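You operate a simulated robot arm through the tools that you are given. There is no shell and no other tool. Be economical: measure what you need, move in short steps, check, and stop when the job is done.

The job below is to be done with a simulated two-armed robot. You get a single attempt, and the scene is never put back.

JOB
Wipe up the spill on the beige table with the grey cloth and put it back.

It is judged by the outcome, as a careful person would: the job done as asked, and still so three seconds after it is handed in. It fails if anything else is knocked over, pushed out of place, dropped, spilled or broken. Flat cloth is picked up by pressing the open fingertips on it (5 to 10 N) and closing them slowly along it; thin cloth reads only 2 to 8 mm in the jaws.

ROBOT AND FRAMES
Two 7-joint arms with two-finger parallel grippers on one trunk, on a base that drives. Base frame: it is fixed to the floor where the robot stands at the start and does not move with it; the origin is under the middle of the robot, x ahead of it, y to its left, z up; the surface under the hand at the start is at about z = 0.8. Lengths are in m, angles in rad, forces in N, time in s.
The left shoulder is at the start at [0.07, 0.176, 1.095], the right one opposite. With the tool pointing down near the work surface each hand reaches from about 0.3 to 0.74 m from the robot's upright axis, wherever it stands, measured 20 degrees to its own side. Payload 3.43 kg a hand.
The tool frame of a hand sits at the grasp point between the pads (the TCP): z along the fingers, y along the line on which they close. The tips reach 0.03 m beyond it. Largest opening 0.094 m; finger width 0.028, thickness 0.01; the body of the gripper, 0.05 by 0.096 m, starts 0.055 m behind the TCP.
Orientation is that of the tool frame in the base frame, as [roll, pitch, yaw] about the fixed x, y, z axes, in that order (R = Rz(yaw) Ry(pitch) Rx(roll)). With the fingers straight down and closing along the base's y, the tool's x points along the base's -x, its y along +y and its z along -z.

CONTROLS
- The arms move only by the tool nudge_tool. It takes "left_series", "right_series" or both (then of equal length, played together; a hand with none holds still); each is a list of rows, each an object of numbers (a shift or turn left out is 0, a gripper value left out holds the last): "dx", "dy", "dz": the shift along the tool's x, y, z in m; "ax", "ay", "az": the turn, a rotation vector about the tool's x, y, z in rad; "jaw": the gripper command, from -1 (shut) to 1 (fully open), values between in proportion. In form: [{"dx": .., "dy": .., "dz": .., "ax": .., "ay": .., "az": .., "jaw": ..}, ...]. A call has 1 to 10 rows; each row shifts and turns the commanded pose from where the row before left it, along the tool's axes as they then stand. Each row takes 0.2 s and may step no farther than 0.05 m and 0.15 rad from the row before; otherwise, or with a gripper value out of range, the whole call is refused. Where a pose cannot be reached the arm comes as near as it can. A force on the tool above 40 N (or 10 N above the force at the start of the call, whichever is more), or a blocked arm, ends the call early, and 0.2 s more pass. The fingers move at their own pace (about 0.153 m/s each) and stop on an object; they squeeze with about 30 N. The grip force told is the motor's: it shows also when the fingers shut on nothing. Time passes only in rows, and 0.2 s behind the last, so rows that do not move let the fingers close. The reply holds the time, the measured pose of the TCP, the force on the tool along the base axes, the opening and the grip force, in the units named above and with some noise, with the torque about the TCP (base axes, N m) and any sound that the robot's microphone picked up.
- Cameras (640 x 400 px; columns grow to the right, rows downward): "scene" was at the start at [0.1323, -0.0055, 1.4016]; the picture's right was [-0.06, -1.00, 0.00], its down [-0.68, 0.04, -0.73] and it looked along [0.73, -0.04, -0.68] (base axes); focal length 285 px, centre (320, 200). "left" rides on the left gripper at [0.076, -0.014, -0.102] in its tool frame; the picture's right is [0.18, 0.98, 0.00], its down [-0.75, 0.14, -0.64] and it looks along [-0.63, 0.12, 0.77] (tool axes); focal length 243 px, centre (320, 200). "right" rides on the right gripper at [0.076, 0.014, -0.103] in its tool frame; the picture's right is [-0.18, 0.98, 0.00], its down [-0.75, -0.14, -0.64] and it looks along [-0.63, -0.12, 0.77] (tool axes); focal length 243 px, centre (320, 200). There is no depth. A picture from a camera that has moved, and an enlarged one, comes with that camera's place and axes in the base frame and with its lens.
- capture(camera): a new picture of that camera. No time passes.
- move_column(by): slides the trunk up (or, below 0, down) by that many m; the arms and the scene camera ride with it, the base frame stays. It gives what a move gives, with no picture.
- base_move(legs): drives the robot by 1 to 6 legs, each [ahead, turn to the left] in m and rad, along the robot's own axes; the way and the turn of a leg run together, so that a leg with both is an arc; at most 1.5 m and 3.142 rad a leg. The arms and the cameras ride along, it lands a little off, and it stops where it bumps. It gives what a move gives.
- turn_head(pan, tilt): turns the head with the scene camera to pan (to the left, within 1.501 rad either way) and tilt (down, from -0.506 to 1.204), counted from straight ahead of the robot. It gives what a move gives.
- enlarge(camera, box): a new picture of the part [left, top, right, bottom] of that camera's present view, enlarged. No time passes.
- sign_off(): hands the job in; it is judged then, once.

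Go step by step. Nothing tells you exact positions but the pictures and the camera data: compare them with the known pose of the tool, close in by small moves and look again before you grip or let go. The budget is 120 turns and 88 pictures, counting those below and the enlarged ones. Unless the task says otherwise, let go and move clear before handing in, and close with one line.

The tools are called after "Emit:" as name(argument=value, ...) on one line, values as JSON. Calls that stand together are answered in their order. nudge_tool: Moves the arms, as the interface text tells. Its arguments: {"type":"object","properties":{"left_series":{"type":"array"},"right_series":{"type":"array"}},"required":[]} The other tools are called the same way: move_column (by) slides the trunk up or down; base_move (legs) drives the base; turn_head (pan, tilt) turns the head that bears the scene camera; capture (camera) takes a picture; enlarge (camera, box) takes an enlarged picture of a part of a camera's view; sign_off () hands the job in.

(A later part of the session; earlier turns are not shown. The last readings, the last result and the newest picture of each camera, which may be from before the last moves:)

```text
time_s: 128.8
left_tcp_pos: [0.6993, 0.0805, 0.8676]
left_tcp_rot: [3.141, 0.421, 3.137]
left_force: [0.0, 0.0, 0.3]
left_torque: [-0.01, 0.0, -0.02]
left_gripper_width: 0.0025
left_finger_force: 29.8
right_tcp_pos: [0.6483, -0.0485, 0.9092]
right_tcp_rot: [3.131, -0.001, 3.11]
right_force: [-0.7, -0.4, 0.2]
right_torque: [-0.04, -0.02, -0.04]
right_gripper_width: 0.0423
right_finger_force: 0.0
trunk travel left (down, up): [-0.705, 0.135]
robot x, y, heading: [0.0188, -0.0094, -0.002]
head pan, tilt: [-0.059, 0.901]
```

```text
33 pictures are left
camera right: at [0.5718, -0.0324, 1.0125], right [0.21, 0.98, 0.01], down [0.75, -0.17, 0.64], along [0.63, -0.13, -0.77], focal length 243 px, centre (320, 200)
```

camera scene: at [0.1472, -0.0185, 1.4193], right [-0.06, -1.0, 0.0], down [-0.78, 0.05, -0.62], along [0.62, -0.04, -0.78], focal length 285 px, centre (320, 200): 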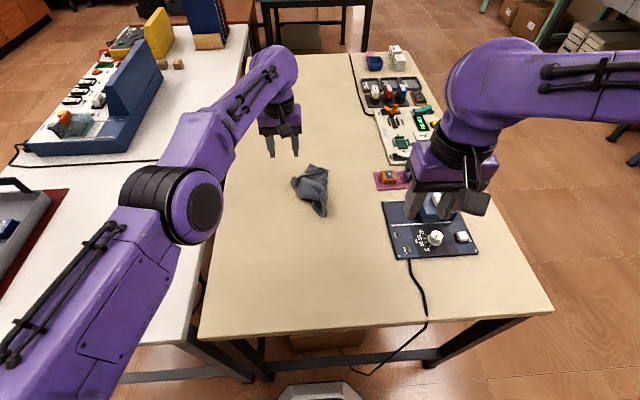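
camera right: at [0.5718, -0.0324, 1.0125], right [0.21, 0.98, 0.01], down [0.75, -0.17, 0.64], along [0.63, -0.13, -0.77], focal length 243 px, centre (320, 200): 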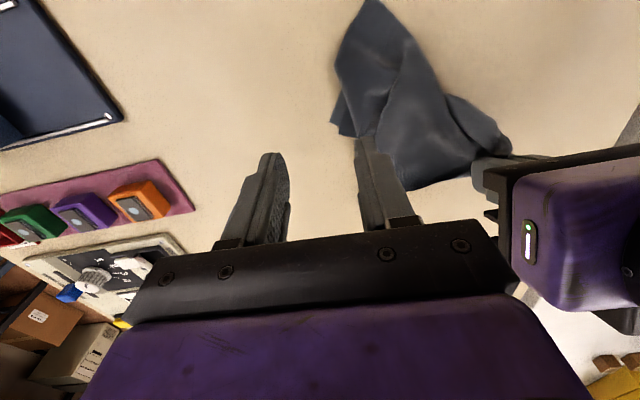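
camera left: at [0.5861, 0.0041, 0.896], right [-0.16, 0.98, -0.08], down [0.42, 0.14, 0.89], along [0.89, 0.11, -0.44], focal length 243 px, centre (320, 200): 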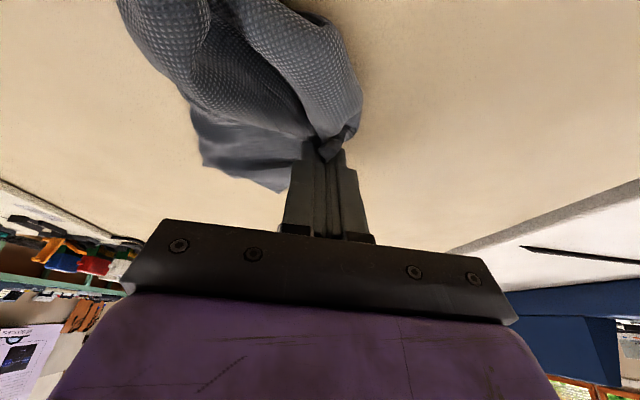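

The small corners lie at about (0.663, -0.033). I'll lower the right hand there, keeping about 2 cm from the left gripper.

Emit:
nudge_tool(right_series=[{"dx": -0.014, "dy": 0.011, "dz": 0.03}, {"dz": 0.03}, {"dz": 0.015}, {"dz": 0.003}, {}])

Emit:
capture(camera="right")

```text
time_s: 130.0
left_tcp_pos: [0.6995, 0.0807, 0.8668]
left_tcp_rot: [3.141, 0.421, 3.136]
left_force: [0.7, -0.2, 0.0]
left_torque: [-0.02, -0.02, 0.0]
left_gripper_width: 0.0024
left_finger_force: 30.3
right_tcp_pos: [0.6646, -0.0389, 0.8327]
right_tcp_rot: [3.133, 0.002, 3.11]
right_force: [0.5, -0.9, 8.3]
right_torque: [0.18, -0.05, 0.01]
right_gripper_width: 0.0422
right_finger_force: 0.0
trunk travel left (down, up): [-0.705, 0.135]
robot x, y, heading: [0.02, -0.0067, -0.001]
head pan, tilt: [-0.059, 0.901]
```

```text
32 pictures are left
camera right: at [0.5879, -0.0231, 0.9355], right [0.21, 0.98, 0.01], down [0.75, -0.17, 0.64], along [0.63, -0.13, -0.77], focal length 243 px, centre (320, 200)
```

right: 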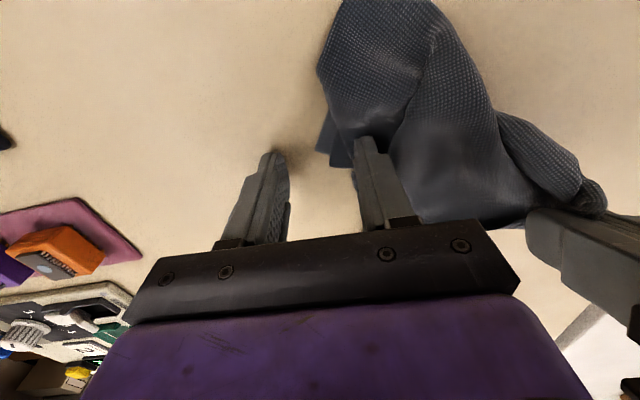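

Contact is 8 N and the corners are between the fingers. I'll close slowly.

Emit:
nudge_tool(right_series=[{"jaw": -0.25}, {"jaw": -0.4}, {"jaw": -0.55}, {"jaw": -0.7}, {"jaw": -0.85}, {"jaw": -1}, {}, {"dz": -0.02}, {"dz": -0.015}, {}])

Emit:
capture(camera="right")

```text
time_s: 132.2
left_tcp_pos: [0.701, 0.0801, 0.8677]
left_tcp_rot: [3.142, 0.421, 3.135]
left_force: [-0.2, -0.7, -0.4]
left_torque: [0.01, -0.01, -0.03]
left_gripper_width: 0.0024
left_finger_force: 30.5
right_tcp_pos: [0.6634, -0.0397, 0.8667]
right_tcp_rot: [3.132, -0.001, 3.111]
right_force: [0.3, 0.0, -0.3]
right_torque: [0.0, 0.01, 0.0]
right_gripper_width: 0.0004
right_finger_force: 29.4
trunk travel left (down, up): [-0.705, 0.135]
robot x, y, heading: [0.0166, -0.0101, -0.006]
head pan, tilt: [-0.059, 0.901]
```

```text
31 pictures are left
camera right: at [0.5884, -0.0227, 0.9696], right [0.21, 0.98, 0.01], down [0.75, -0.17, 0.64], along [0.63, -0.13, -0.77], focal length 243 px, centre (320, 200)
```

right: 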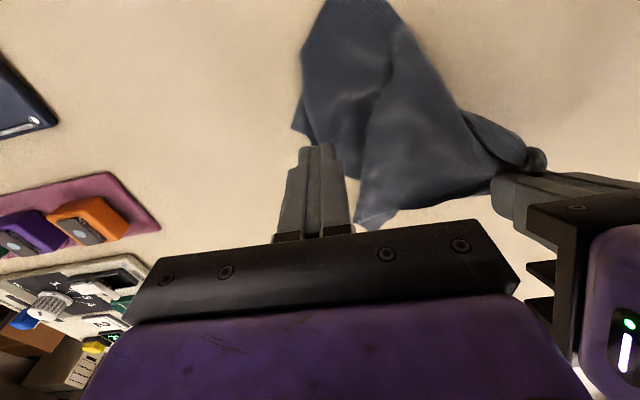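

I missed the grip, and the corner shifted to about (0.655, -0.053). It now sits deeper between the fingers, so I'll try again a little nearer.

Emit:
nudge_tool(right_series=[{"jaw": 0.0, "dx": 0.009}, {"dx": 0.004}, {"dz": 0.02}, {"dz": 0.014}, {}])

Emit:
capture(camera="right")

```text
time_s: 133.4
left_tcp_pos: [0.7005, 0.08, 0.8682]
left_tcp_rot: [3.141, 0.419, 3.137]
left_force: [0.4, -0.3, -0.3]
left_torque: [0.03, -0.02, -0.01]
left_gripper_width: 0.0024
left_finger_force: 30.1
right_tcp_pos: [0.6517, -0.0376, 0.8339]
right_tcp_rot: [3.131, 0.0, 3.111]
right_force: [-0.3, -0.2, -0.1]
right_torque: [0.02, -0.01, -0.02]
right_gripper_width: 0.047
right_finger_force: 0.1
trunk travel left (down, up): [-0.705, 0.135]
robot x, y, heading: [0.0166, -0.0084, -0.004]
head pan, tilt: [-0.059, 0.901]
```

```text
30 pictures are left
camera right: at [0.5749, -0.0214, 0.9363], right [0.21, 0.98, 0.01], down [0.75, -0.17, 0.64], along [0.63, -0.13, -0.77], focal length 243 px, centre (320, 200)
```

right: 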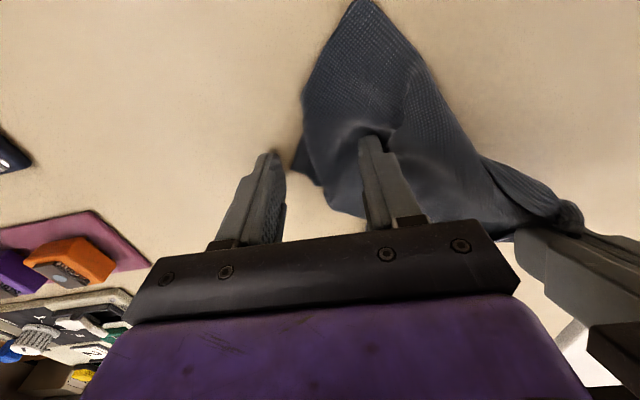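

The corner now sits well between the fingers. I'll press down and close.

Emit:
nudge_tool(right_series=[{"dz": 0.0035}, {}, {"jaw": -0.2}, {"jaw": -0.4}, {"jaw": -0.55}, {"jaw": -0.7}, {"jaw": -0.85}, {"jaw": -1}, {}, {}])

Emit:
capture(camera="right")

```text
time_s: 135.6
left_tcp_pos: [0.6994, 0.0809, 0.8679]
left_tcp_rot: [-3.141, 0.421, 3.137]
left_force: [-0.1, -2.5, -0.4]
left_torque: [-0.03, 0.0, 0.04]
left_gripper_width: 0.0023
left_finger_force: 30.2
right_tcp_pos: [0.6507, -0.0371, 0.8314]
right_tcp_rot: [3.131, 0.002, 3.109]
right_force: [1.0, 3.5, 18.8]
right_torque: [0.23, -0.05, -0.02]
right_gripper_width: 0.003
right_finger_force: 30.2
trunk travel left (down, up): [-0.705, 0.135]
robot x, y, heading: [0.0165, -0.0105, -0.007]
head pan, tilt: [-0.059, 0.901]
```

```text
29 pictures are left
camera right: at [0.5733, -0.0212, 0.9344], right [0.21, 0.98, 0.01], down [0.75, -0.17, 0.64], along [0.63, -0.13, -0.77], focal length 243 px, centre (320, 200)
```

right: 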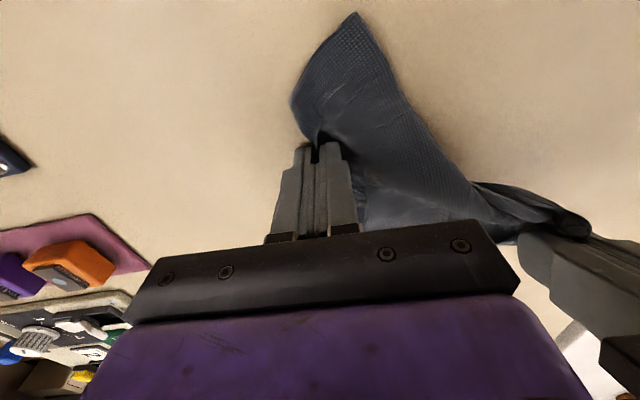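

It is gripped at 3 mm, and the cloth is taut between the two hands. I'll lift both hands together a few centimetres and look at how it hangs.

Emit:
nudge_tool(right_series=[{"dz": -0.03}, {"dz": -0.03}, {"dz": -0.03}, {"dz": -0.03}, {"dz": -0.03}, {}], left_series=[{"dx": -0.0122, "dz": -0.0274}, {"dx": -0.0122, "dz": -0.0274}, {"dx": -0.0122, "dz": -0.0274}, {"dx": -0.0122, "dz": -0.0274}, {"dx": -0.0122, "dz": -0.0274}, {}])

Emit:
capture(camera="scene")

Emit:
capture(camera="right")

```text
time_s: 137.0
left_tcp_pos: [0.7008, 0.0818, 1.0145]
left_tcp_rot: [-3.141, 0.418, 3.137]
left_force: [-0.8, -0.4, 0.6]
left_torque: [0.01, 0.02, -0.03]
left_gripper_width: 0.0023
left_finger_force: 30.4
right_tcp_pos: [0.6505, -0.0382, 0.9798]
right_tcp_rot: [3.131, -0.001, 3.112]
right_force: [0.1, 0.8, 0.7]
right_torque: [0.03, -0.01, 0.02]
right_gripper_width: 0.0032
right_finger_force: 30.4
trunk travel left (down, up): [-0.705, 0.135]
robot x, y, heading: [0.0201, -0.007, -0.001]
head pan, tilt: [-0.059, 0.901]
```

```text
28 pictures are left
camera scene: at [0.1466, -0.0133, 1.4193], right [-0.06, -1.0, 0.0], down [-0.78, 0.05, -0.62], along [0.62, -0.04, -0.78], focal length 285 px, centre (320, 200)
```

scene: 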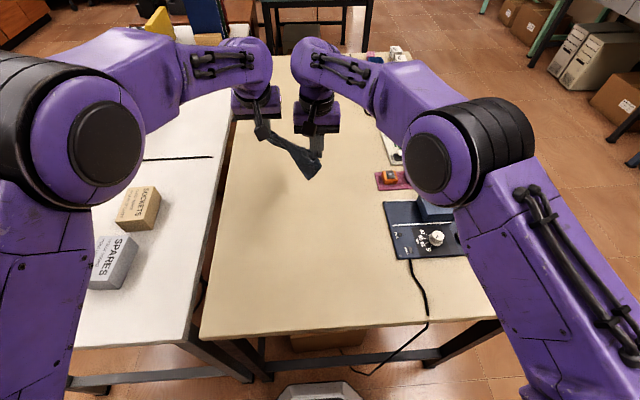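

```text
27 pictures are left
camera right: at [0.5756, -0.0213, 1.0835], right [0.21, 0.98, 0.01], down [0.75, -0.17, 0.64], along [0.63, -0.13, -0.77], focal length 243 px, centre (320, 200)
```

right: 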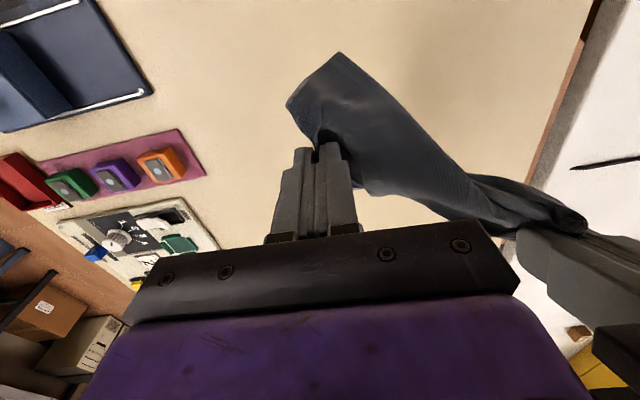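

The right hand holds folded layers, but the left has a true corner. I'll release the right, let the cloth hang from the left and look for an adjacent corner.

Emit:
nudge_tool(right_series=[{"jaw": -0.5}, {"jaw": 0.0}, {"dy": -0.03, "dz": -0.01}, {"dy": -0.04}, {"dy": -0.04}, {}, {}, {}, {}, {}], left_series=[{}, {}, {"dx": 0.012, "dz": -0.04}, {"dx": 0.02, "dz": -0.04}, {"dx": 0.03, "dz": -0.035}, {"dx": 0.03, "dz": -0.03}, {}, {}, {}, {}])

Emit:
capture(camera="scene")

Emit:
capture(camera="right")

```text
time_s: 139.2
left_tcp_pos: [0.5564, 0.0806, 1.1082]
left_tcp_rot: [-3.141, 0.418, 3.135]
left_force: [0.1, -0.3, -0.4]
left_torque: [0.04, -0.04, 0.05]
left_gripper_width: 0.0024
left_finger_force: 29.8
right_tcp_pos: [0.6502, -0.1493, 0.9877]
right_tcp_rot: [3.13, -0.003, 3.111]
right_force: [1.0, 0.5, -0.5]
right_torque: [-0.02, 0.01, -0.01]
right_gripper_width: 0.0468
right_finger_force: 0.0
trunk travel left (down, up): [-0.705, 0.135]
robot x, y, heading: [0.0218, -0.0068, 0.0]
head pan, tilt: [-0.059, 0.901]
```

```text
26 pictures are left
camera scene: at [0.1462, -0.0134, 1.4193], right [-0.06, -1.0, 0.0], down [-0.78, 0.05, -0.62], along [0.62, -0.04, -0.78], focal length 285 px, centre (320, 200)
```

scene: 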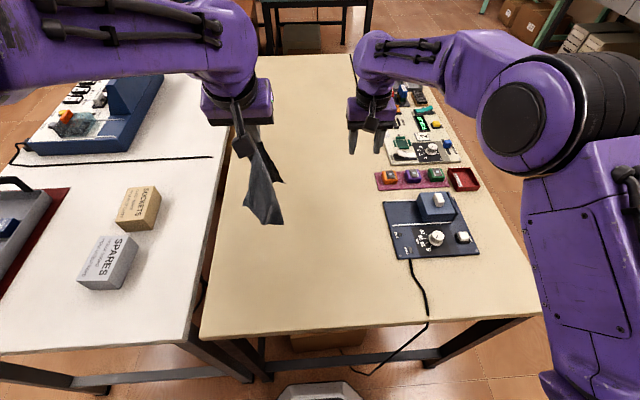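

```text
25 pictures are left
camera right: at [0.5729, -0.1327, 1.0909], right [0.21, 0.98, 0.01], down [0.75, -0.17, 0.64], along [0.63, -0.13, -0.77], focal length 243 px, centre (320, 200)
```

right: 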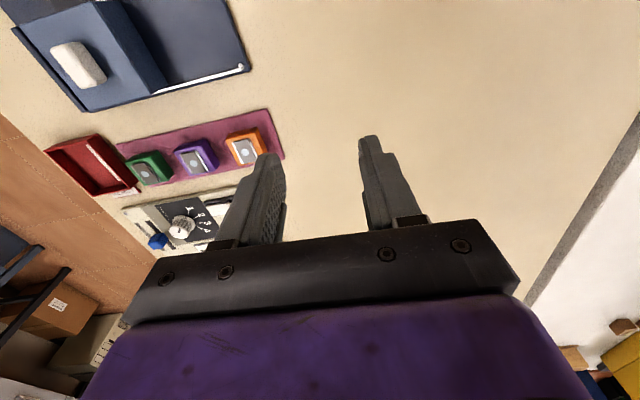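

Now it hangs from one corner, with side corners visible. I'll zoom in on it.

Emit:
enlarge(camera="scene", box=[210, 120, 330, 240])

```text
3.33 times, centred on (270, 180) of scene
camera zoom: at [0.1462, -0.0134, 1.4193], right [-0.06, -1.0, 0.0], down [-0.78, 0.05, -0.62], along [0.62, -0.04, -0.78], focal length 950 px, centre (487, 267)
```

zoom: 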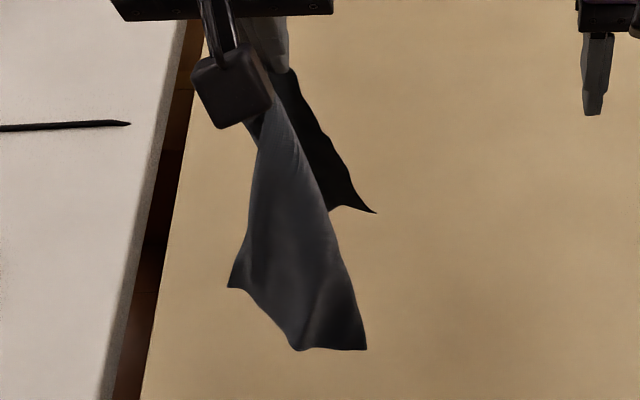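

A free adjacent corner hangs near (0.62, 0.04, 0.89). I'll bring the right hand beside it so its camera can fix the depth.

Emit:
nudge_tool(right_series=[{"dx": 0.035, "dy": 0.012}, {"dx": 0.035, "dy": 0.012}, {"dx": 0.03, "dy": 0.012}, {}])

Emit:
capture(camera="right")

```text
time_s: 140.2
left_tcp_pos: [0.5557, 0.0804, 1.1084]
left_tcp_rot: [-3.141, 0.42, 3.136]
left_force: [0.0, 0.3, -0.6]
left_torque: [0.01, 0.04, 0.0]
left_gripper_width: 0.0024
left_finger_force: 30.2
right_tcp_pos: [0.5465, -0.1103, 0.9909]
right_tcp_rot: [3.131, -0.004, 3.111]
right_force: [0.3, 0.3, 0.8]
right_torque: [0.0, 0.03, 0.01]
right_gripper_width: 0.047
right_finger_force: 0.0
trunk travel left (down, up): [-0.705, 0.135]
robot x, y, heading: [0.0204, -0.0091, -0.005]
head pan, tilt: [-0.059, 0.901]
```

```text
23 pictures are left
camera right: at [0.471, -0.0939, 1.0935], right [0.21, 0.98, 0.01], down [0.75, -0.17, 0.64], along [0.63, -0.13, -0.77], focal length 243 px, centre (320, 200)
```

right: 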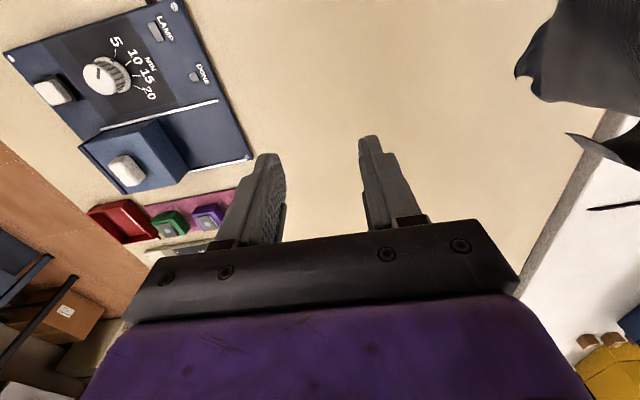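

Two views agree: the free corner is at about (0.559, 0.033, 0.963). I'll yaw the right hand a quarter turn and tilt it so its fingers point toward +y, which lets it reach that corner without meeting the left gripper.

Emit:
nudge_tool(right_series=[{"dz": -0.02, "dy": -0.03}, {"az": -0.145}, {"az": -0.145}, {"az": -0.145}, {"az": -0.145}, {"az": -0.145}, {"az": -0.145}, {"az": -0.145}, {"az": -0.145}, {"az": -0.145}])

Emit:
nudge_tool(right_series=[{"az": -0.145}, {"az": -0.14}, {"ay": -0.14}, {"ay": -0.14}, {"ay": -0.14}, {"ay": -0.14}, {"ay": -0.08}, {}])

Emit:
capture(camera="right")

```text
time_s: 142.4
left_tcp_pos: [0.5555, 0.081, 1.1082]
left_tcp_rot: [3.141, 0.418, 3.137]
left_force: [0.4, -0.5, -0.6]
left_torque: [0.03, 0.0, 0.01]
left_gripper_width: 0.0025
left_finger_force: 30.1
right_tcp_pos: [0.5499, -0.1398, 1.0082]
right_tcp_rot: [3.138, 0.009, -1.865]
right_force: [0.0, 0.4, 0.2]
right_torque: [0.04, 0.03, 0.01]
right_gripper_width: 0.0469
right_finger_force: 0.0
trunk travel left (down, up): [-0.705, 0.135]
robot x, y, heading: [0.0216, -0.0078, 0.0]
head pan, tilt: [-0.059, 0.901]
```

```text
time_s: 144.2
left_tcp_pos: [0.5557, 0.0824, 1.1109]
left_tcp_rot: [3.141, 0.42, 3.136]
left_force: [-0.5, 0.3, -0.5]
left_torque: [0.0, -0.03, -0.01]
left_gripper_width: 0.0024
left_finger_force: 29.9
right_tcp_pos: [0.5489, -0.1397, 1.0086]
right_tcp_rot: [3.139, 0.651, -1.583]
right_force: [0.0, -0.3, 0.9]
right_torque: [0.02, 0.0, 0.01]
right_gripper_width: 0.047
right_finger_force: 0.0
trunk travel left (down, up): [-0.705, 0.135]
robot x, y, heading: [0.024, -0.0097, -0.004]
head pan, tilt: [-0.059, 0.901]
```

```text
22 pictures are left
camera right: at [0.5335, -0.2611, 1.0446], right [-0.98, 0.16, 0.11], down [0.14, 0.21, 0.97], along [0.13, 0.97, -0.23], focal length 243 px, centre (320, 200)
```

right: 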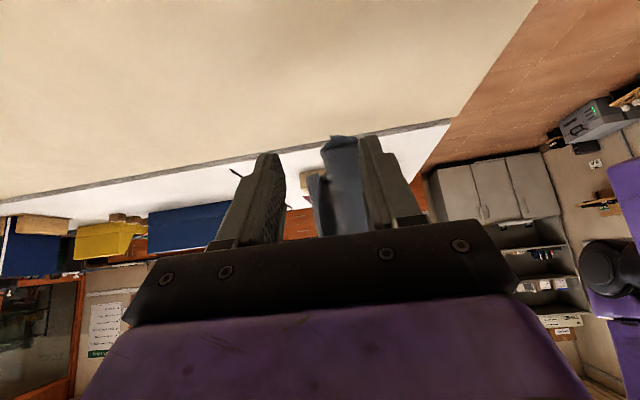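

The tilted approach works, and the cloth shows between the fingers. I'll zoom in to find the corner.

Emit:
enlarge(camera="right", box=[260, 120, 400, 240])

```text
3.33 times, centred on (330, 180) of right
camera zoom: at [0.5335, -0.2611, 1.0446], right [-0.98, 0.16, 0.11], down [0.14, 0.21, 0.97], along [0.13, 0.97, -0.23], focal length 809 px, centre (287, 267)
```

zoom: 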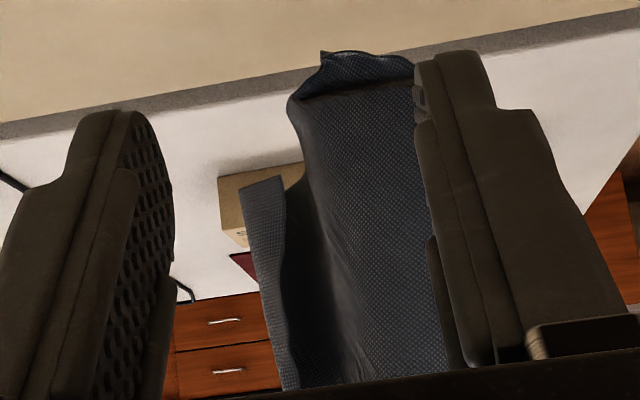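

The corner flap triangulates to about (0.579, 0.035, 0.940). I'll approach most of the way and check.

Emit:
nudge_tool(right_series=[{"dx": -0.0194, "dz": 0.0286, "dy": -0.0078, "jaw": -0.2}, {"dx": -0.0194, "dz": 0.0286, "dy": -0.0078}, {"dx": -0.0194, "dz": 0.0286, "dy": -0.0078}, {"dx": -0.0194, "dz": 0.0286, "dy": -0.0076}, {}])

Emit:
enlarge(camera="right", box=[220, 60, 420, 240])

```text
time_s: 145.4
left_tcp_pos: [0.555, 0.0799, 1.1094]
left_tcp_rot: [3.14, 0.42, 3.136]
left_force: [0.0, 0.3, 0.5]
left_torque: [0.03, 0.0, 0.0]
left_gripper_width: 0.0024
left_finger_force: 29.8
right_tcp_pos: [0.5826, -0.0063, 0.9643]
right_tcp_rot: [-3.141, 0.65, -1.583]
right_force: [-0.3, 0.8, 0.1]
right_torque: [0.05, 0.01, 0.02]
right_gripper_width: 0.0376
right_finger_force: 0.2
trunk travel left (down, up): [-0.705, 0.135]
robot x, y, heading: [0.0229, -0.0098, -0.007]
head pan, tilt: [-0.059, 0.901]
```

```text
2.22 times, centred on (320, 150) of right
camera zoom: at [0.5661, -0.1288, 0.9998], right [-0.98, 0.16, 0.11], down [0.14, 0.21, 0.97], along [0.13, 0.97, -0.23], focal length 539 px, centre (320, 311)
```

zoom: 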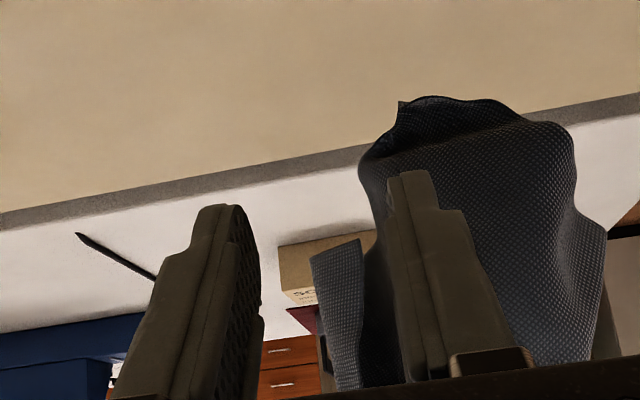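

The flap sits squarely between the fingers. I'll move the last 3 cm and close.

Emit:
nudge_tool(right_series=[{"dx": -0.009, "dz": 0.0131}, {"dx": -0.009, "dz": 0.0131}, {}, {"jaw": -0.5}, {"jaw": -0.75}, {"jaw": -1}, {}, {}])

Emit:
capture(camera="right")

Emit:
capture(camera="scene")

```text
time_s: 147.2
left_tcp_pos: [0.5558, 0.0803, 1.1086]
left_tcp_rot: [3.141, 0.419, 3.137]
left_force: [-0.6, 0.2, 0.1]
left_torque: [0.03, -0.02, -0.04]
left_gripper_width: 0.0028
left_finger_force: 30.1
right_tcp_pos: [0.5825, 0.0225, 0.9546]
right_tcp_rot: [3.139, 0.649, -1.583]
right_force: [0.6, 0.2, -0.4]
right_torque: [0.0, 0.0, 0.01]
right_gripper_width: 0.0
right_finger_force: 29.8
trunk travel left (down, up): [-0.705, 0.135]
robot x, y, heading: [0.0209, -0.0084, -0.0]
head pan, tilt: [-0.059, 0.901]
```

```text
19 pictures are left
camera right: at [0.5665, -0.0984, 0.9896], right [-0.98, 0.16, 0.11], down [0.14, 0.21, 0.97], along [0.13, 0.96, -0.23], focal length 243 px, centre (320, 200)
```

right: 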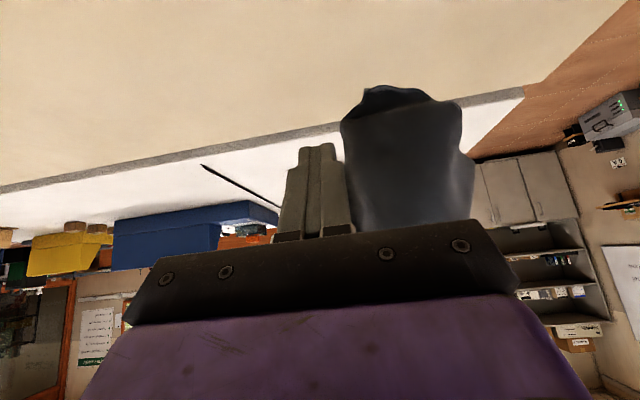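

```text
18 pictures are left
camera scene: at [0.1455, -0.0133, 1.4194], right [-0.06, -1.0, 0.0], down [-0.78, 0.05, -0.62], along [0.62, -0.04, -0.78], focal length 285 px, centre (320, 200)
```

scene: 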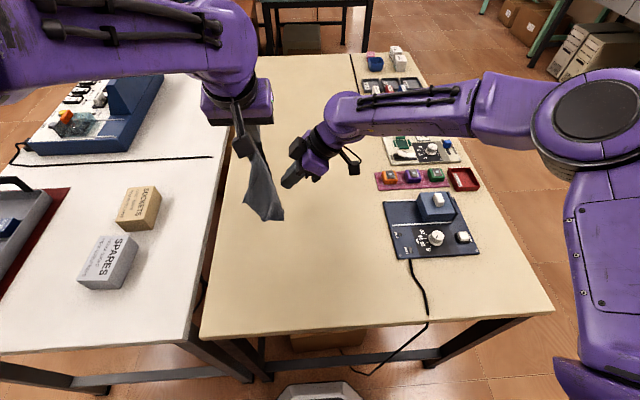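

The jaws read 0.0 mm, so they missed the flap. I'll open, go about 1.5 cm deeper and try once more.

Emit:
nudge_tool(right_series=[{"jaw": -0.2}, {}, {"dx": -0.01, "dz": 0.013}, {}])

Emit:
enlarge(camera="right", box=[220, 60, 420, 240])

```text
time_s: 148.2
left_tcp_pos: [0.5551, 0.0799, 1.1093]
left_tcp_rot: [3.141, 0.418, 3.137]
left_force: [0.4, 0.4, -0.6]
left_torque: [0.01, 0.01, 0.05]
left_gripper_width: 0.0025
left_finger_force: 29.9
right_tcp_pos: [0.5811, 0.0395, 0.9494]
right_tcp_rot: [-3.141, 0.652, -1.583]
right_force: [-0.5, -0.2, 0.2]
right_torque: [-0.02, 0.01, -0.02]
right_gripper_width: 0.0376
right_finger_force: 0.0
trunk travel left (down, up): [-0.705, 0.135]
robot x, y, heading: [0.0194, -0.012, -0.002]
head pan, tilt: [-0.059, 0.901]
```

```text
2.22 times, centred on (320, 150) of right
camera zoom: at [0.566, -0.082, 0.9844], right [-0.98, 0.16, 0.11], down [0.14, 0.21, 0.97], along [0.13, 0.96, -0.23], focal length 539 px, centre (320, 311)
```

zoom: 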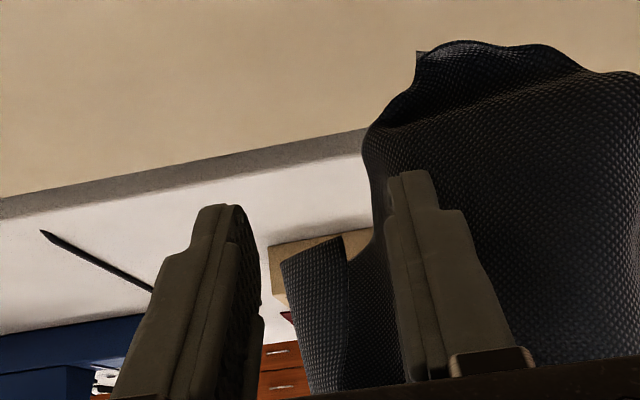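

The flap is now inside the pad area, so I'll close again.

Emit:
nudge_tool(right_series=[{"dx": -0.004, "dz": 0.004}, {"jaw": -0.45}, {"jaw": -0.6}, {"jaw": -0.75}, {"jaw": -0.9}, {"jaw": -1}, {}, {}])

Emit:
enlarge(camera="right", box=[220, 60, 420, 240])

```text
time_s: 150.0
left_tcp_pos: [0.5554, 0.0811, 1.1088]
left_tcp_rot: [-3.141, 0.418, 3.136]
left_force: [-0.1, 1.3, -0.3]
left_torque: [0.0, 0.01, -0.03]
left_gripper_width: 0.0024
left_finger_force: 29.9
right_tcp_pos: [0.5825, 0.0435, 0.9474]
right_tcp_rot: [3.141, 0.65, -1.585]
right_force: [0.0, -0.2, 0.5]
right_torque: [0.03, 0.0, -0.02]
right_gripper_width: 0.0015
right_finger_force: 30.1
trunk travel left (down, up): [-0.705, 0.135]
robot x, y, heading: [0.022, -0.0104, -0.004]
head pan, tilt: [-0.059, 0.901]
```

```text
2.22 times, centred on (320, 150) of right
camera zoom: at [0.5661, -0.0771, 0.9839], right [-0.98, 0.16, 0.11], down [0.14, 0.21, 0.97], along [0.13, 0.96, -0.23], focal length 539 px, centre (320, 311)
```

zoom: 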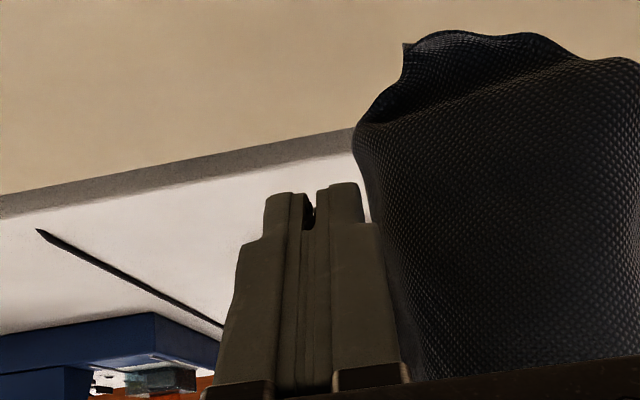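

Gripped at 1.5 mm. I'll draw the right hand out and up to bring both corners level, watching the tension.

Emit:
nudge_tool(right_series=[{"dx": 0.005, "dy": 0.003, "dz": -0.036}, {"dx": 0.005, "dy": 0.003, "dz": -0.036}, {"dx": 0.005, "dy": 0.003, "dz": -0.036}, {"dx": 0.005, "dy": 0.003, "dz": -0.036}, {"dx": 0.005, "dy": 0.003, "dz": -0.036}, {}])

Emit:
capture(camera="scene")

```text
time_s: 151.4
left_tcp_pos: [0.5563, 0.0818, 1.1086]
left_tcp_rot: [-3.141, 0.42, 3.136]
left_force: [-0.3, -0.1, 0.1]
left_torque: [-0.01, 0.0, -0.02]
left_gripper_width: 0.0025
left_finger_force: 29.9
right_tcp_pos: [0.5655, -0.0847, 1.0787]
right_tcp_rot: [3.14, 0.648, -1.584]
right_force: [-0.2, -0.3, -0.3]
right_torque: [-0.04, 0.05, -0.04]
right_gripper_width: 0.0017
right_finger_force: 29.5
trunk travel left (down, up): [-0.705, 0.135]
robot x, y, heading: [0.0217, -0.0067, -0.006]
head pan, tilt: [-0.059, 0.901]
```

```text
15 pictures are left
camera scene: at [0.146, -0.0127, 1.4194], right [-0.06, -1.0, 0.0], down [-0.78, 0.05, -0.62], along [0.62, -0.04, -0.78], focal length 285 px, centre (320, 200)
```

scene: 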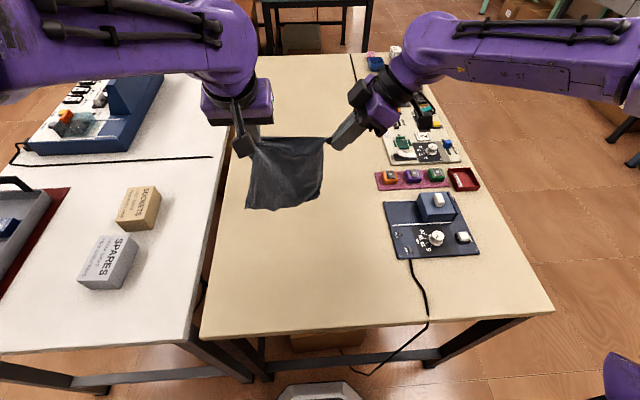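

The cloth now hangs as a full flat sheet between two corners. To lay it from the far side I need more reach, so I'll turn the right hand's fingers more forward and raise the trunk 0.1.

Emit:
nudge_tool(right_series=[{"ax": 0.085, "az": 0.111}, {"ax": 0.085, "az": 0.111}, {"ax": 0.085, "az": 0.111}, {"ax": 0.085, "az": 0.111}, {"ax": 0.085, "az": 0.111}, {}])

Emit:
move_column(by=0.1)

```text
time_s: 152.8
left_tcp_pos: [0.5554, 0.0788, 1.1092]
left_tcp_rot: [3.14, 0.419, 3.136]
left_force: [0.0, -4.0, 0.1]
left_torque: [-0.09, 0.0, -0.08]
left_gripper_width: 0.0022
left_finger_force: 29.6
right_tcp_pos: [0.5661, -0.0883, 1.0776]
right_tcp_rot: [-3.14, 0.652, -2.283]
right_force: [0.0, 3.6, -0.3]
right_torque: [0.02, 0.01, 0.07]
right_gripper_width: 0.0012
right_finger_force: 29.4
trunk travel left (down, up): [-0.705, 0.135]
robot x, y, heading: [0.025, -0.0079, -0.006]
head pan, tilt: [-0.059, 0.901]
```

```text
time_s: 154.1
left_tcp_pos: [0.5564, 0.0808, 1.2095]
left_tcp_rot: [-3.141, 0.417, 3.137]
left_force: [0.6, -3.6, 0.2]
left_torque: [-0.08, 0.01, -0.05]
left_gripper_width: 0.0023
left_finger_force: 29.9
right_tcp_pos: [0.5651, -0.0851, 1.178]
right_tcp_rot: [-3.139, 0.65, -2.282]
right_force: [-0.8, 3.5, 0.1]
right_torque: [0.03, 0.02, 0.11]
right_gripper_width: 0.0015
right_finger_force: 29.8
trunk travel left (down, up): [-0.805, 0.035]
robot x, y, heading: [0.0209, -0.0076, -0.005]
head pan, tilt: [-0.059, 0.901]
```

The sheet is taut at 3.6 N, so I'll ease that slightly. Then I'll carry both hands forward and down together, in two stages to watch the reach.

Emit:
nudge_tool(right_series=[{"dx": -0.003, "dy": 0.0032, "dz": 0.0023}, {"dx": 0.0024, "dy": -0.0214, "dz": 0.0221}, {"dx": 0.0024, "dy": -0.0214, "dz": 0.0221}, {"dx": 0.0024, "dy": -0.0214, "dz": 0.0221}, {"dx": 0.0024, "dy": -0.0214, "dz": 0.0221}, {}], left_series=[{}, {"dx": -0.0139, "dy": -0.0056, "dz": 0.027}, {"dx": -0.0139, "dy": -0.0056, "dz": 0.027}, {"dx": -0.0139, "dy": -0.0056, "dz": 0.027}, {"dx": -0.0139, "dy": -0.0056, "dz": 0.027}, {}])

```text
time_s: 155.5
left_tcp_pos: [0.6498, 0.0594, 1.1329]
left_tcp_rot: [3.142, 0.421, 3.137]
left_force: [-0.1, -1.6, 0.9]
left_torque: [-0.05, -0.02, -0.02]
left_gripper_width: 0.0025
left_finger_force: 30.3
right_tcp_pos: [0.6568, -0.1035, 1.1039]
right_tcp_rot: [-3.138, 0.651, -2.28]
right_force: [-0.2, 1.6, 0.2]
right_torque: [-0.01, -0.01, 0.04]
right_gripper_width: 0.0013
right_finger_force: 29.8
trunk travel left (down, up): [-0.805, 0.035]
robot x, y, heading: [0.0222, -0.0117, 0.005]
head pan, tilt: [-0.059, 0.901]
```

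Emit:
nudge_tool(right_series=[{"dx": 0.0024, "dy": -0.0214, "dz": 0.0221}, {"dx": 0.0024, "dy": -0.0214, "dz": 0.0221}, {"dx": 0.0024, "dy": -0.0214, "dz": 0.0221}, {}], left_series=[{"dx": -0.0139, "dy": -0.0056, "dz": 0.027}, {"dx": -0.0139, "dy": -0.0056, "dz": 0.027}, {"dx": -0.0139, "dy": -0.0056, "dz": 0.027}, {}])

Emit:
capture(camera="scene")

```text
time_s: 156.5
left_tcp_pos: [0.7218, 0.041, 1.0784]
left_tcp_rot: [3.141, 0.42, 3.138]
left_force: [-0.4, -1.1, 0.3]
left_torque: [-0.02, -0.03, -0.01]
left_gripper_width: 0.0021
left_finger_force: 29.7
right_tcp_pos: [0.7303, -0.1188, 1.0447]
right_tcp_rot: [-3.141, 0.652, -2.278]
right_force: [-0.5, -0.2, 0.1]
right_torque: [0.01, 0.03, 0.0]
right_gripper_width: 0.0015
right_finger_force: 29.8
trunk travel left (down, up): [-0.805, 0.035]
robot x, y, heading: [0.0223, -0.008, -0.002]
head pan, tilt: [-0.059, 0.901]
```

```text
14 pictures are left
camera scene: at [0.1451, -0.0135, 1.5194], right [-0.06, -1.0, 0.0], down [-0.78, 0.05, -0.62], along [0.62, -0.04, -0.78], focal length 285 px, centre (320, 200)
```

scene: 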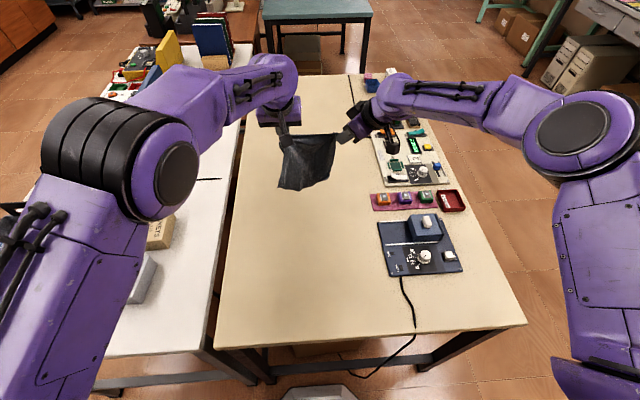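

Both hands are in place with the sheet hanging at the far side. I'll go a little further out and down, then start the pull-back diagonal to lay it.

Emit:
nudge_tool(left_series=[{"dx": -0.0106, "dz": 0.0376}, {}, {"dx": 0.0291, "dz": 0.0111}, {"dx": 0.0291, "dz": 0.0111}, {"dx": 0.0291, "dz": 0.0111}, {"dx": 0.0291, "dz": 0.0111}, {}], right_series=[{"dx": 0.0054, "dy": -0.0191, "dz": 0.0336}, {}, {"dx": 0.0231, "dy": 0.0168, "dz": 0.0069}, {"dx": 0.0231, "dy": 0.0168, "dz": 0.0069}, {"dx": 0.0231, "dy": 0.0168, "dz": 0.0069}, {"dx": 0.0231, "dy": 0.0168, "dz": 0.0069}, {}])

Emit:
capture(camera="scene")

```text
time_s: 158.1
left_tcp_pos: [0.6597, 0.0444, 0.9578]
left_tcp_rot: [-3.139, 0.42, 3.14]
left_force: [0.6, -0.3, -0.2]
left_torque: [-0.01, 0.02, -0.02]
left_gripper_width: 0.0022
left_finger_force: 30.1
right_tcp_pos: [0.6694, -0.117, 0.9348]
right_tcp_rot: [-3.14, 0.649, -2.28]
right_force: [0.8, -0.2, 0.0]
right_torque: [-0.01, 0.01, 0.03]
right_gripper_width: 0.0014
right_finger_force: 30.1
trunk travel left (down, up): [-0.805, 0.035]
robot x, y, heading: [0.0201, -0.0096, -0.003]
head pan, tilt: [-0.059, 0.901]
```

```text
13 pictures are left
camera scene: at [0.1467, -0.0133, 1.5193], right [-0.06, -1.0, 0.0], down [-0.78, 0.05, -0.62], along [0.62, -0.04, -0.78], focal length 285 px, centre (320, 200)
```

scene: 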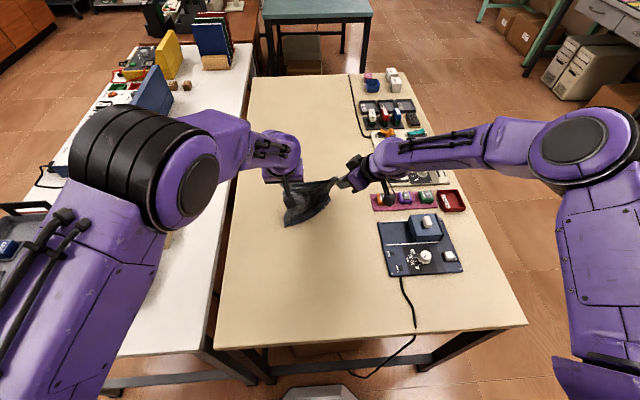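

The lower edge seems to be on the robot's side of the hands. I'll zoom in before going on.

Emit:
enlarge(camera="scene", box=[255, 150, 375, 240])

```text
4.44 times, centred on (315, 195) of scene
camera zoom: at [0.1467, -0.0133, 1.5193], right [-0.06, -1.0, 0.0], down [-0.78, 0.05, -0.62], along [0.62, -0.04, -0.78], focal length 1267 px, centre (342, 222)
```

zoom: 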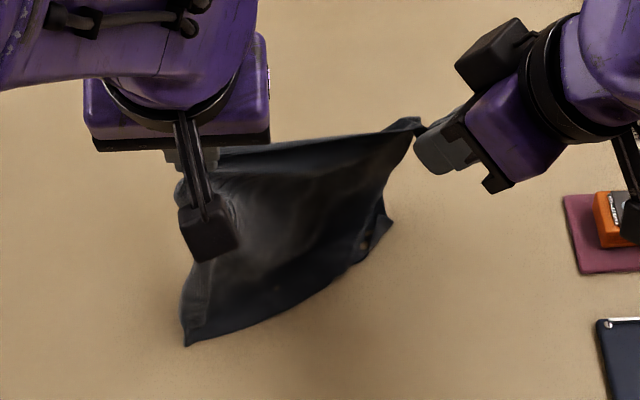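

The lower edge naturally falls to the robot's side, so I'll lay it the other way. I'll shift back 5 cm, then lower while moving both hands forward.

Emit:
nudge_tool(left_series=[{"dx": 0.0228, "dz": -0.0102}, {"dx": 0.0228, "dz": -0.0102}, {}, {"dx": -0.0128, "dz": 0.0277}, {"dx": -0.0128, "dz": 0.0277}, {"dx": -0.0128, "dz": 0.0277}, {"dx": -0.0128, "dz": 0.0277}, {}], right_series=[{"dx": 0.0128, "dy": 0.0191, "dz": -0.0098}, {"dx": 0.0128, "dy": 0.0191, "dz": -0.0098}, {}, {"dx": -0.0015, "dy": -0.0176, "dz": 0.0225}, {"dx": -0.0015, "dy": -0.0176, "dz": 0.0225}, {"dx": -0.0015, "dy": -0.0176, "dz": 0.0225}, {"dx": -0.0015, "dy": -0.0176, "dz": 0.0225}, {}])

Emit:
enlarge(camera="scene", box=[235, 140, 375, 260])

```text
time_s: 159.9
left_tcp_pos: [0.6979, 0.0393, 0.8771]
left_tcp_rot: [3.141, 0.419, 3.137]
left_force: [-0.8, -0.4, -0.3]
left_torque: [0.0, 0.0, 0.01]
left_gripper_width: 0.0024
left_finger_force: 29.6
right_tcp_pos: [0.7108, -0.1203, 0.8708]
right_tcp_rot: [-3.136, 0.651, -2.28]
right_force: [-0.1, 0.7, 1.3]
right_torque: [-0.06, -0.04, 0.01]
right_gripper_width: 0.0016
right_finger_force: 30.3
trunk travel left (down, up): [-0.805, 0.035]
robot x, y, heading: [0.02, -0.0058, -0.001]
head pan, tilt: [-0.059, 0.901]
```

```text
3.33 times, centred on (305, 200) of scene
camera zoom: at [0.1439, -0.0136, 1.5196], right [-0.06, -1.0, 0.0], down [-0.78, 0.05, -0.62], along [0.62, -0.04, -0.78], focal length 950 px, centre (370, 200)
```

zoom: 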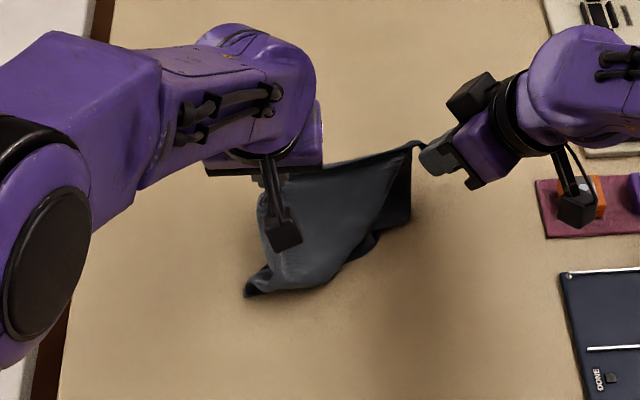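

The sheet is laying out behind the hands. I'll carry on forward and down to the table.

Emit:
nudge_tool(left_series=[{"dx": -0.0111, "dz": 0.0192}, {"dx": -0.0111, "dz": 0.0192}, {"dx": -0.0111, "dz": 0.0192}, {}], right_series=[{"dx": -0.0019, "dy": -0.0138, "dz": 0.0165}, {"dx": -0.0019, "dy": -0.0138, "dz": 0.0165}, {"dx": -0.0019, "dy": -0.0138, "dz": 0.0165}, {}])

Emit:
enlarge(camera="scene", box=[235, 140, 375, 260])

```text
time_s: 160.9
left_tcp_pos: [0.7306, 0.0447, 0.8522]
left_tcp_rot: [3.14, 0.419, 3.137]
left_force: [-0.6, -1.3, -0.1]
left_torque: [-0.01, -0.01, -0.01]
left_gripper_width: 0.0024
left_finger_force: 30.2
left hand out of reach, approached as far as the arm can: row 2, 3
right_tcp_pos: [0.7473, -0.1208, 0.8427]
right_tcp_rot: [3.141, 0.649, -2.28]
right_force: [0.3, 1.1, -0.1]
right_torque: [0.02, 0.0, 0.02]
right_gripper_width: 0.0016
right_finger_force: 30.0
right hand out of reach, approached as far as the arm can: row 3
trunk travel left (down, up): [-0.805, 0.035]
robot x, y, heading: [0.0224, -0.0107, 0.0]
head pan, tilt: [-0.059, 0.901]
```

```text
3.33 times, centred on (305, 200) of scene
camera zoom: at [0.1466, -0.0136, 1.5193], right [-0.06, -1.0, 0.0], down [-0.78, 0.05, -0.62], along [0.62, -0.04, -0.78], focal length 950 px, centre (370, 200)
```

zoom: 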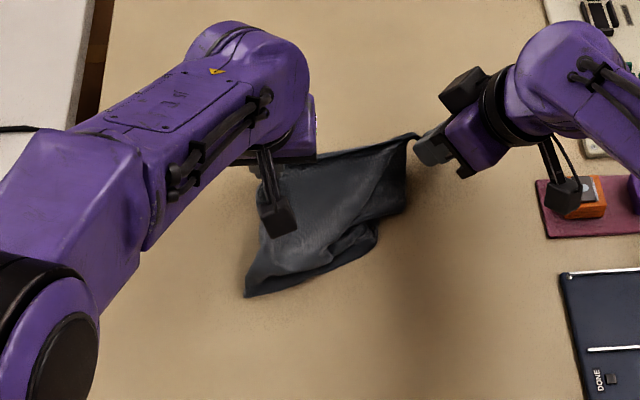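

The sheet is now well spread over its place. I'll lower both hands the last 1.5 cm with the trunk, open gently and withdraw.

Emit:
move_column(by=-0.015)

Emit:
nudge_tool(left_series=[{"jaw": -0.8}, {"jaw": -0.6}, {}, {"dz": -0.02}, {"dz": -0.035}, {"dz": -0.04}, {"dz": -0.04}, {"dy": 0.03, "dz": -0.02}, {"dy": 0.04}, {"dy": 0.04}], right_series=[{"jaw": -0.8}, {"jaw": -0.6}, {}, {"dz": -0.02}, {"dz": -0.035}, {"dz": -0.04}, {"dz": -0.04}, {"dz": -0.04}, {"dz": -0.03}, {}])

Emit:
capture(camera="scene")

```text
time_s: 161.5
left_tcp_pos: [0.7279, 0.0463, 0.8398]
left_tcp_rot: [-3.141, 0.422, 3.136]
left_force: [0.4, -1.7, 0.0]
left_torque: [0.0, 0.02, -0.01]
left_gripper_width: 0.0024
left_finger_force: 30.2
right_tcp_pos: [0.7448, -0.12, 0.8325]
right_tcp_rot: [-3.134, 0.654, -2.279]
right_force: [-3.1, 2.2, 16.4]
right_torque: [0.13, 0.04, 0.03]
right_gripper_width: 0.0017
right_finger_force: 30.1
trunk travel left (down, up): [-0.79, 0.05]
robot x, y, heading: [0.0206, -0.0088, -0.005]
head pan, tilt: [-0.059, 0.901]
```

```text
time_s: 163.7
left_tcp_pos: [0.6672, 0.1601, 0.9805]
left_tcp_rot: [-3.141, 0.419, 3.138]
left_force: [0.0, 0.3, 0.5]
left_torque: [-0.01, 0.04, -0.04]
left_gripper_width: 0.0188
left_finger_force: 0.1
right_tcp_pos: [0.6644, -0.2117, 0.989]
right_tcp_rot: [-3.14, 0.648, -2.279]
right_force: [-0.3, 0.6, 0.4]
right_torque: [-0.01, 0.0, 0.02]
right_gripper_width: 0.0186
right_finger_force: 0.0
trunk travel left (down, up): [-0.79, 0.05]
robot x, y, heading: [0.0235, -0.0125, -0.008]
head pan, tilt: [-0.059, 0.901]
```

```text
9 pictures are left
camera scene: at [0.1464, -0.0112, 1.5043], right [-0.06, -1.0, 0.0], down [-0.78, 0.05, -0.62], along [0.62, -0.04, -0.78], focal length 285 px, centre (320, 200)
```

scene: 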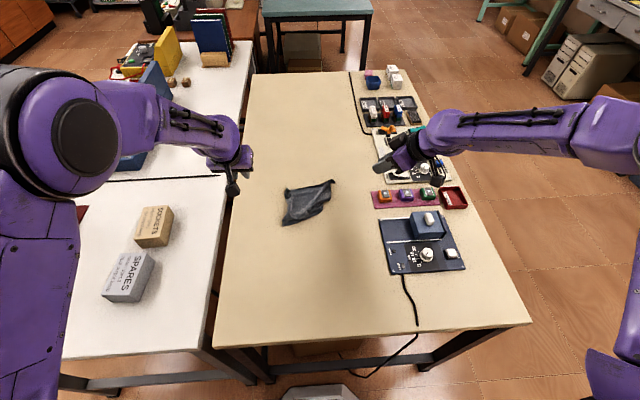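

The cloth is much flatter, centred near (0.70, -0.01), with its near-right part folded in. I'll zoom in; one more tug at that fold toward the robot and right would both centre it and open it.

Emit:
enlarge(camera="scene", box=[265, 165, 355, 240])

```text
5.33 times, centred on (310, 202) of scene
camera zoom: at [0.1464, -0.0112, 1.5043], right [-0.06, -1.0, 0.0], down [-0.78, 0.05, -0.62], along [0.62, -0.04, -0.78], focal length 1520 px, centre (373, 187)
```

zoom: 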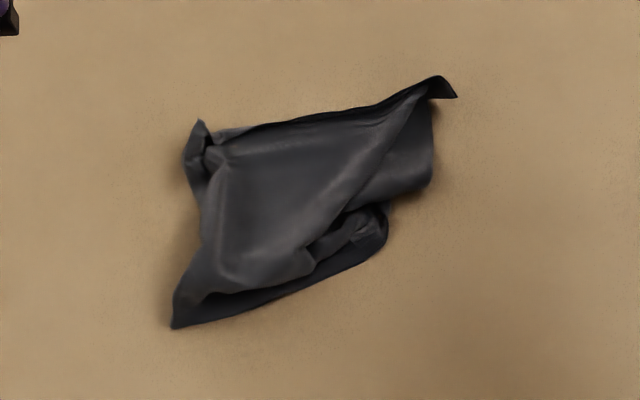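

The near-right fold edge is at about (0.675, -0.045). The right hand's current tilt suits a pinch there, so I'll move in above it.

Emit:
nudge_tool(right_series=[{"dx": -0.0007, "dy": 0.0265, "dz": 0.0259, "jaw": -0.2}, {"dx": -0.0007, "dy": 0.0265, "dz": 0.0259}, {"dx": -0.0007, "dy": 0.0265, "dz": 0.0259}, {"dx": -0.0007, "dy": 0.0265, "dz": 0.0259}, {"dz": 0.04}, {"dz": 0.03}, {}])

Emit:
capture(camera="right")

```text
time_s: 165.3
left_tcp_pos: [0.6668, 0.1597, 0.9807]
left_tcp_rot: [3.142, 0.42, 3.136]
left_force: [0.0, -0.1, -0.1]
left_torque: [0.01, 0.0, 0.02]
left_gripper_width: 0.0187
left_finger_force: 0.1
right_tcp_pos: [0.6567, -0.0616, 0.8567]
right_tcp_rot: [-3.139, 0.651, -2.279]
right_force: [-0.2, -0.2, 0.1]
right_torque: [0.04, 0.0, -0.02]
right_gripper_width: 0.0376
right_finger_force: 0.2
trunk travel left (down, up): [-0.79, 0.05]
robot x, y, heading: [0.0217, -0.0083, -0.005]
head pan, tilt: [-0.059, 0.901]
```

```text
7 pictures are left
camera right: at [0.5641, -0.145, 0.8923], right [-0.65, 0.75, 0.11], down [0.24, 0.07, 0.97], along [0.72, 0.66, -0.23], focal length 243 px, centre (320, 200)
```

right: 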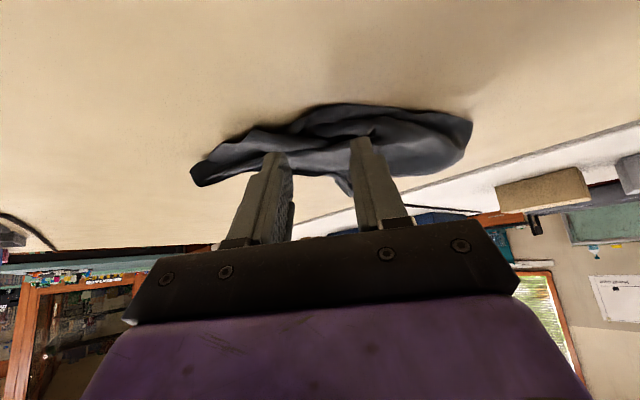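

The fingers straddle the fold. I'll go down to contact, close, and draw it out toward (-x, -y), keeping low.

Emit:
nudge_tool(right_series=[{"dz": 0.02}, {"dz": 0.013}, {}, {"jaw": -0.45}, {"jaw": -0.6}, {"jaw": -0.75}, {"jaw": -0.9}, {"jaw": -1}, {}, {}])

```text
time_s: 167.5
left_tcp_pos: [0.6642, 0.1606, 0.9833]
left_tcp_rot: [-3.141, 0.425, 3.139]
left_force: [-0.1, 0.2, 0.2]
left_torque: [-0.01, 0.0, 0.0]
left_gripper_width: 0.0188
left_finger_force: 0.1
right_tcp_pos: [0.6676, -0.0463, 0.8324]
right_tcp_rot: [-3.135, 0.652, -2.278]
right_force: [-1.1, 7.7, 25.9]
right_torque: [0.47, -0.02, 0.04]
right_gripper_width: 0.0025
right_finger_force: 29.8
trunk travel left (down, up): [-0.79, 0.05]
robot x, y, heading: [0.022, -0.0083, -0.002]
head pan, tilt: [-0.059, 0.901]
```

Gripped at 2.5 mm. I'll lift it a few millimetres and draw it about 7 cm toward the near-right.

Emit:
nudge_tool(right_series=[{"dx": -0.005, "dz": -0.0065}, {"dx": 0.0153, "dz": -0.0116}, {"dx": 0.0153, "dz": -0.0116}, {"dx": 0.0153, "dz": -0.0116}, {"dx": 0.0153, "dz": -0.0116}, {}])

Emit:
enlarge(camera="scene", box=[255, 160, 375, 250])

```text
time_s: 168.9
left_tcp_pos: [0.6677, 0.1607, 0.9808]
left_tcp_rot: [3.14, 0.42, 3.136]
left_force: [0.8, -0.1, -0.6]
left_torque: [0.02, -0.01, 0.0]
left_gripper_width: 0.0188
left_finger_force: 0.1
right_tcp_pos: [0.6193, -0.1057, 0.8363]
right_tcp_rot: [-3.14, 0.651, -2.282]
right_force: [-0.1, 0.9, 0.1]
right_torque: [0.03, 0.07, -0.01]
right_gripper_width: 0.0023
right_finger_force: 30.0
trunk travel left (down, up): [-0.79, 0.05]
robot x, y, heading: [0.0218, -0.0075, -0.006]
head pan, tilt: [-0.059, 0.901]
```

```text
4.44 times, centred on (315, 205) of scene
camera zoom: at [0.1459, -0.0126, 1.5044], right [-0.06, -1.0, 0.0], down [-0.78, 0.05, -0.62], along [0.62, -0.04, -0.78], focal length 1267 px, centre (342, 178)
```

zoom: 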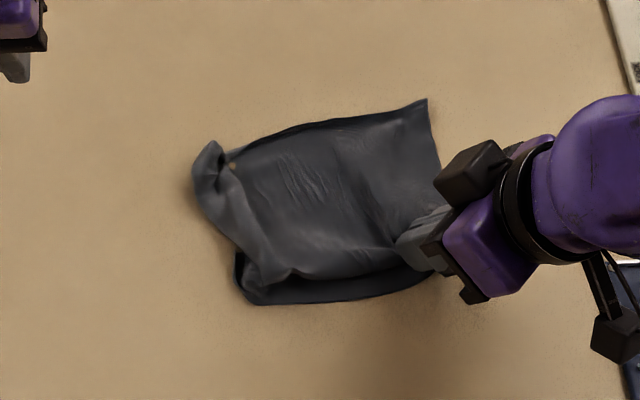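

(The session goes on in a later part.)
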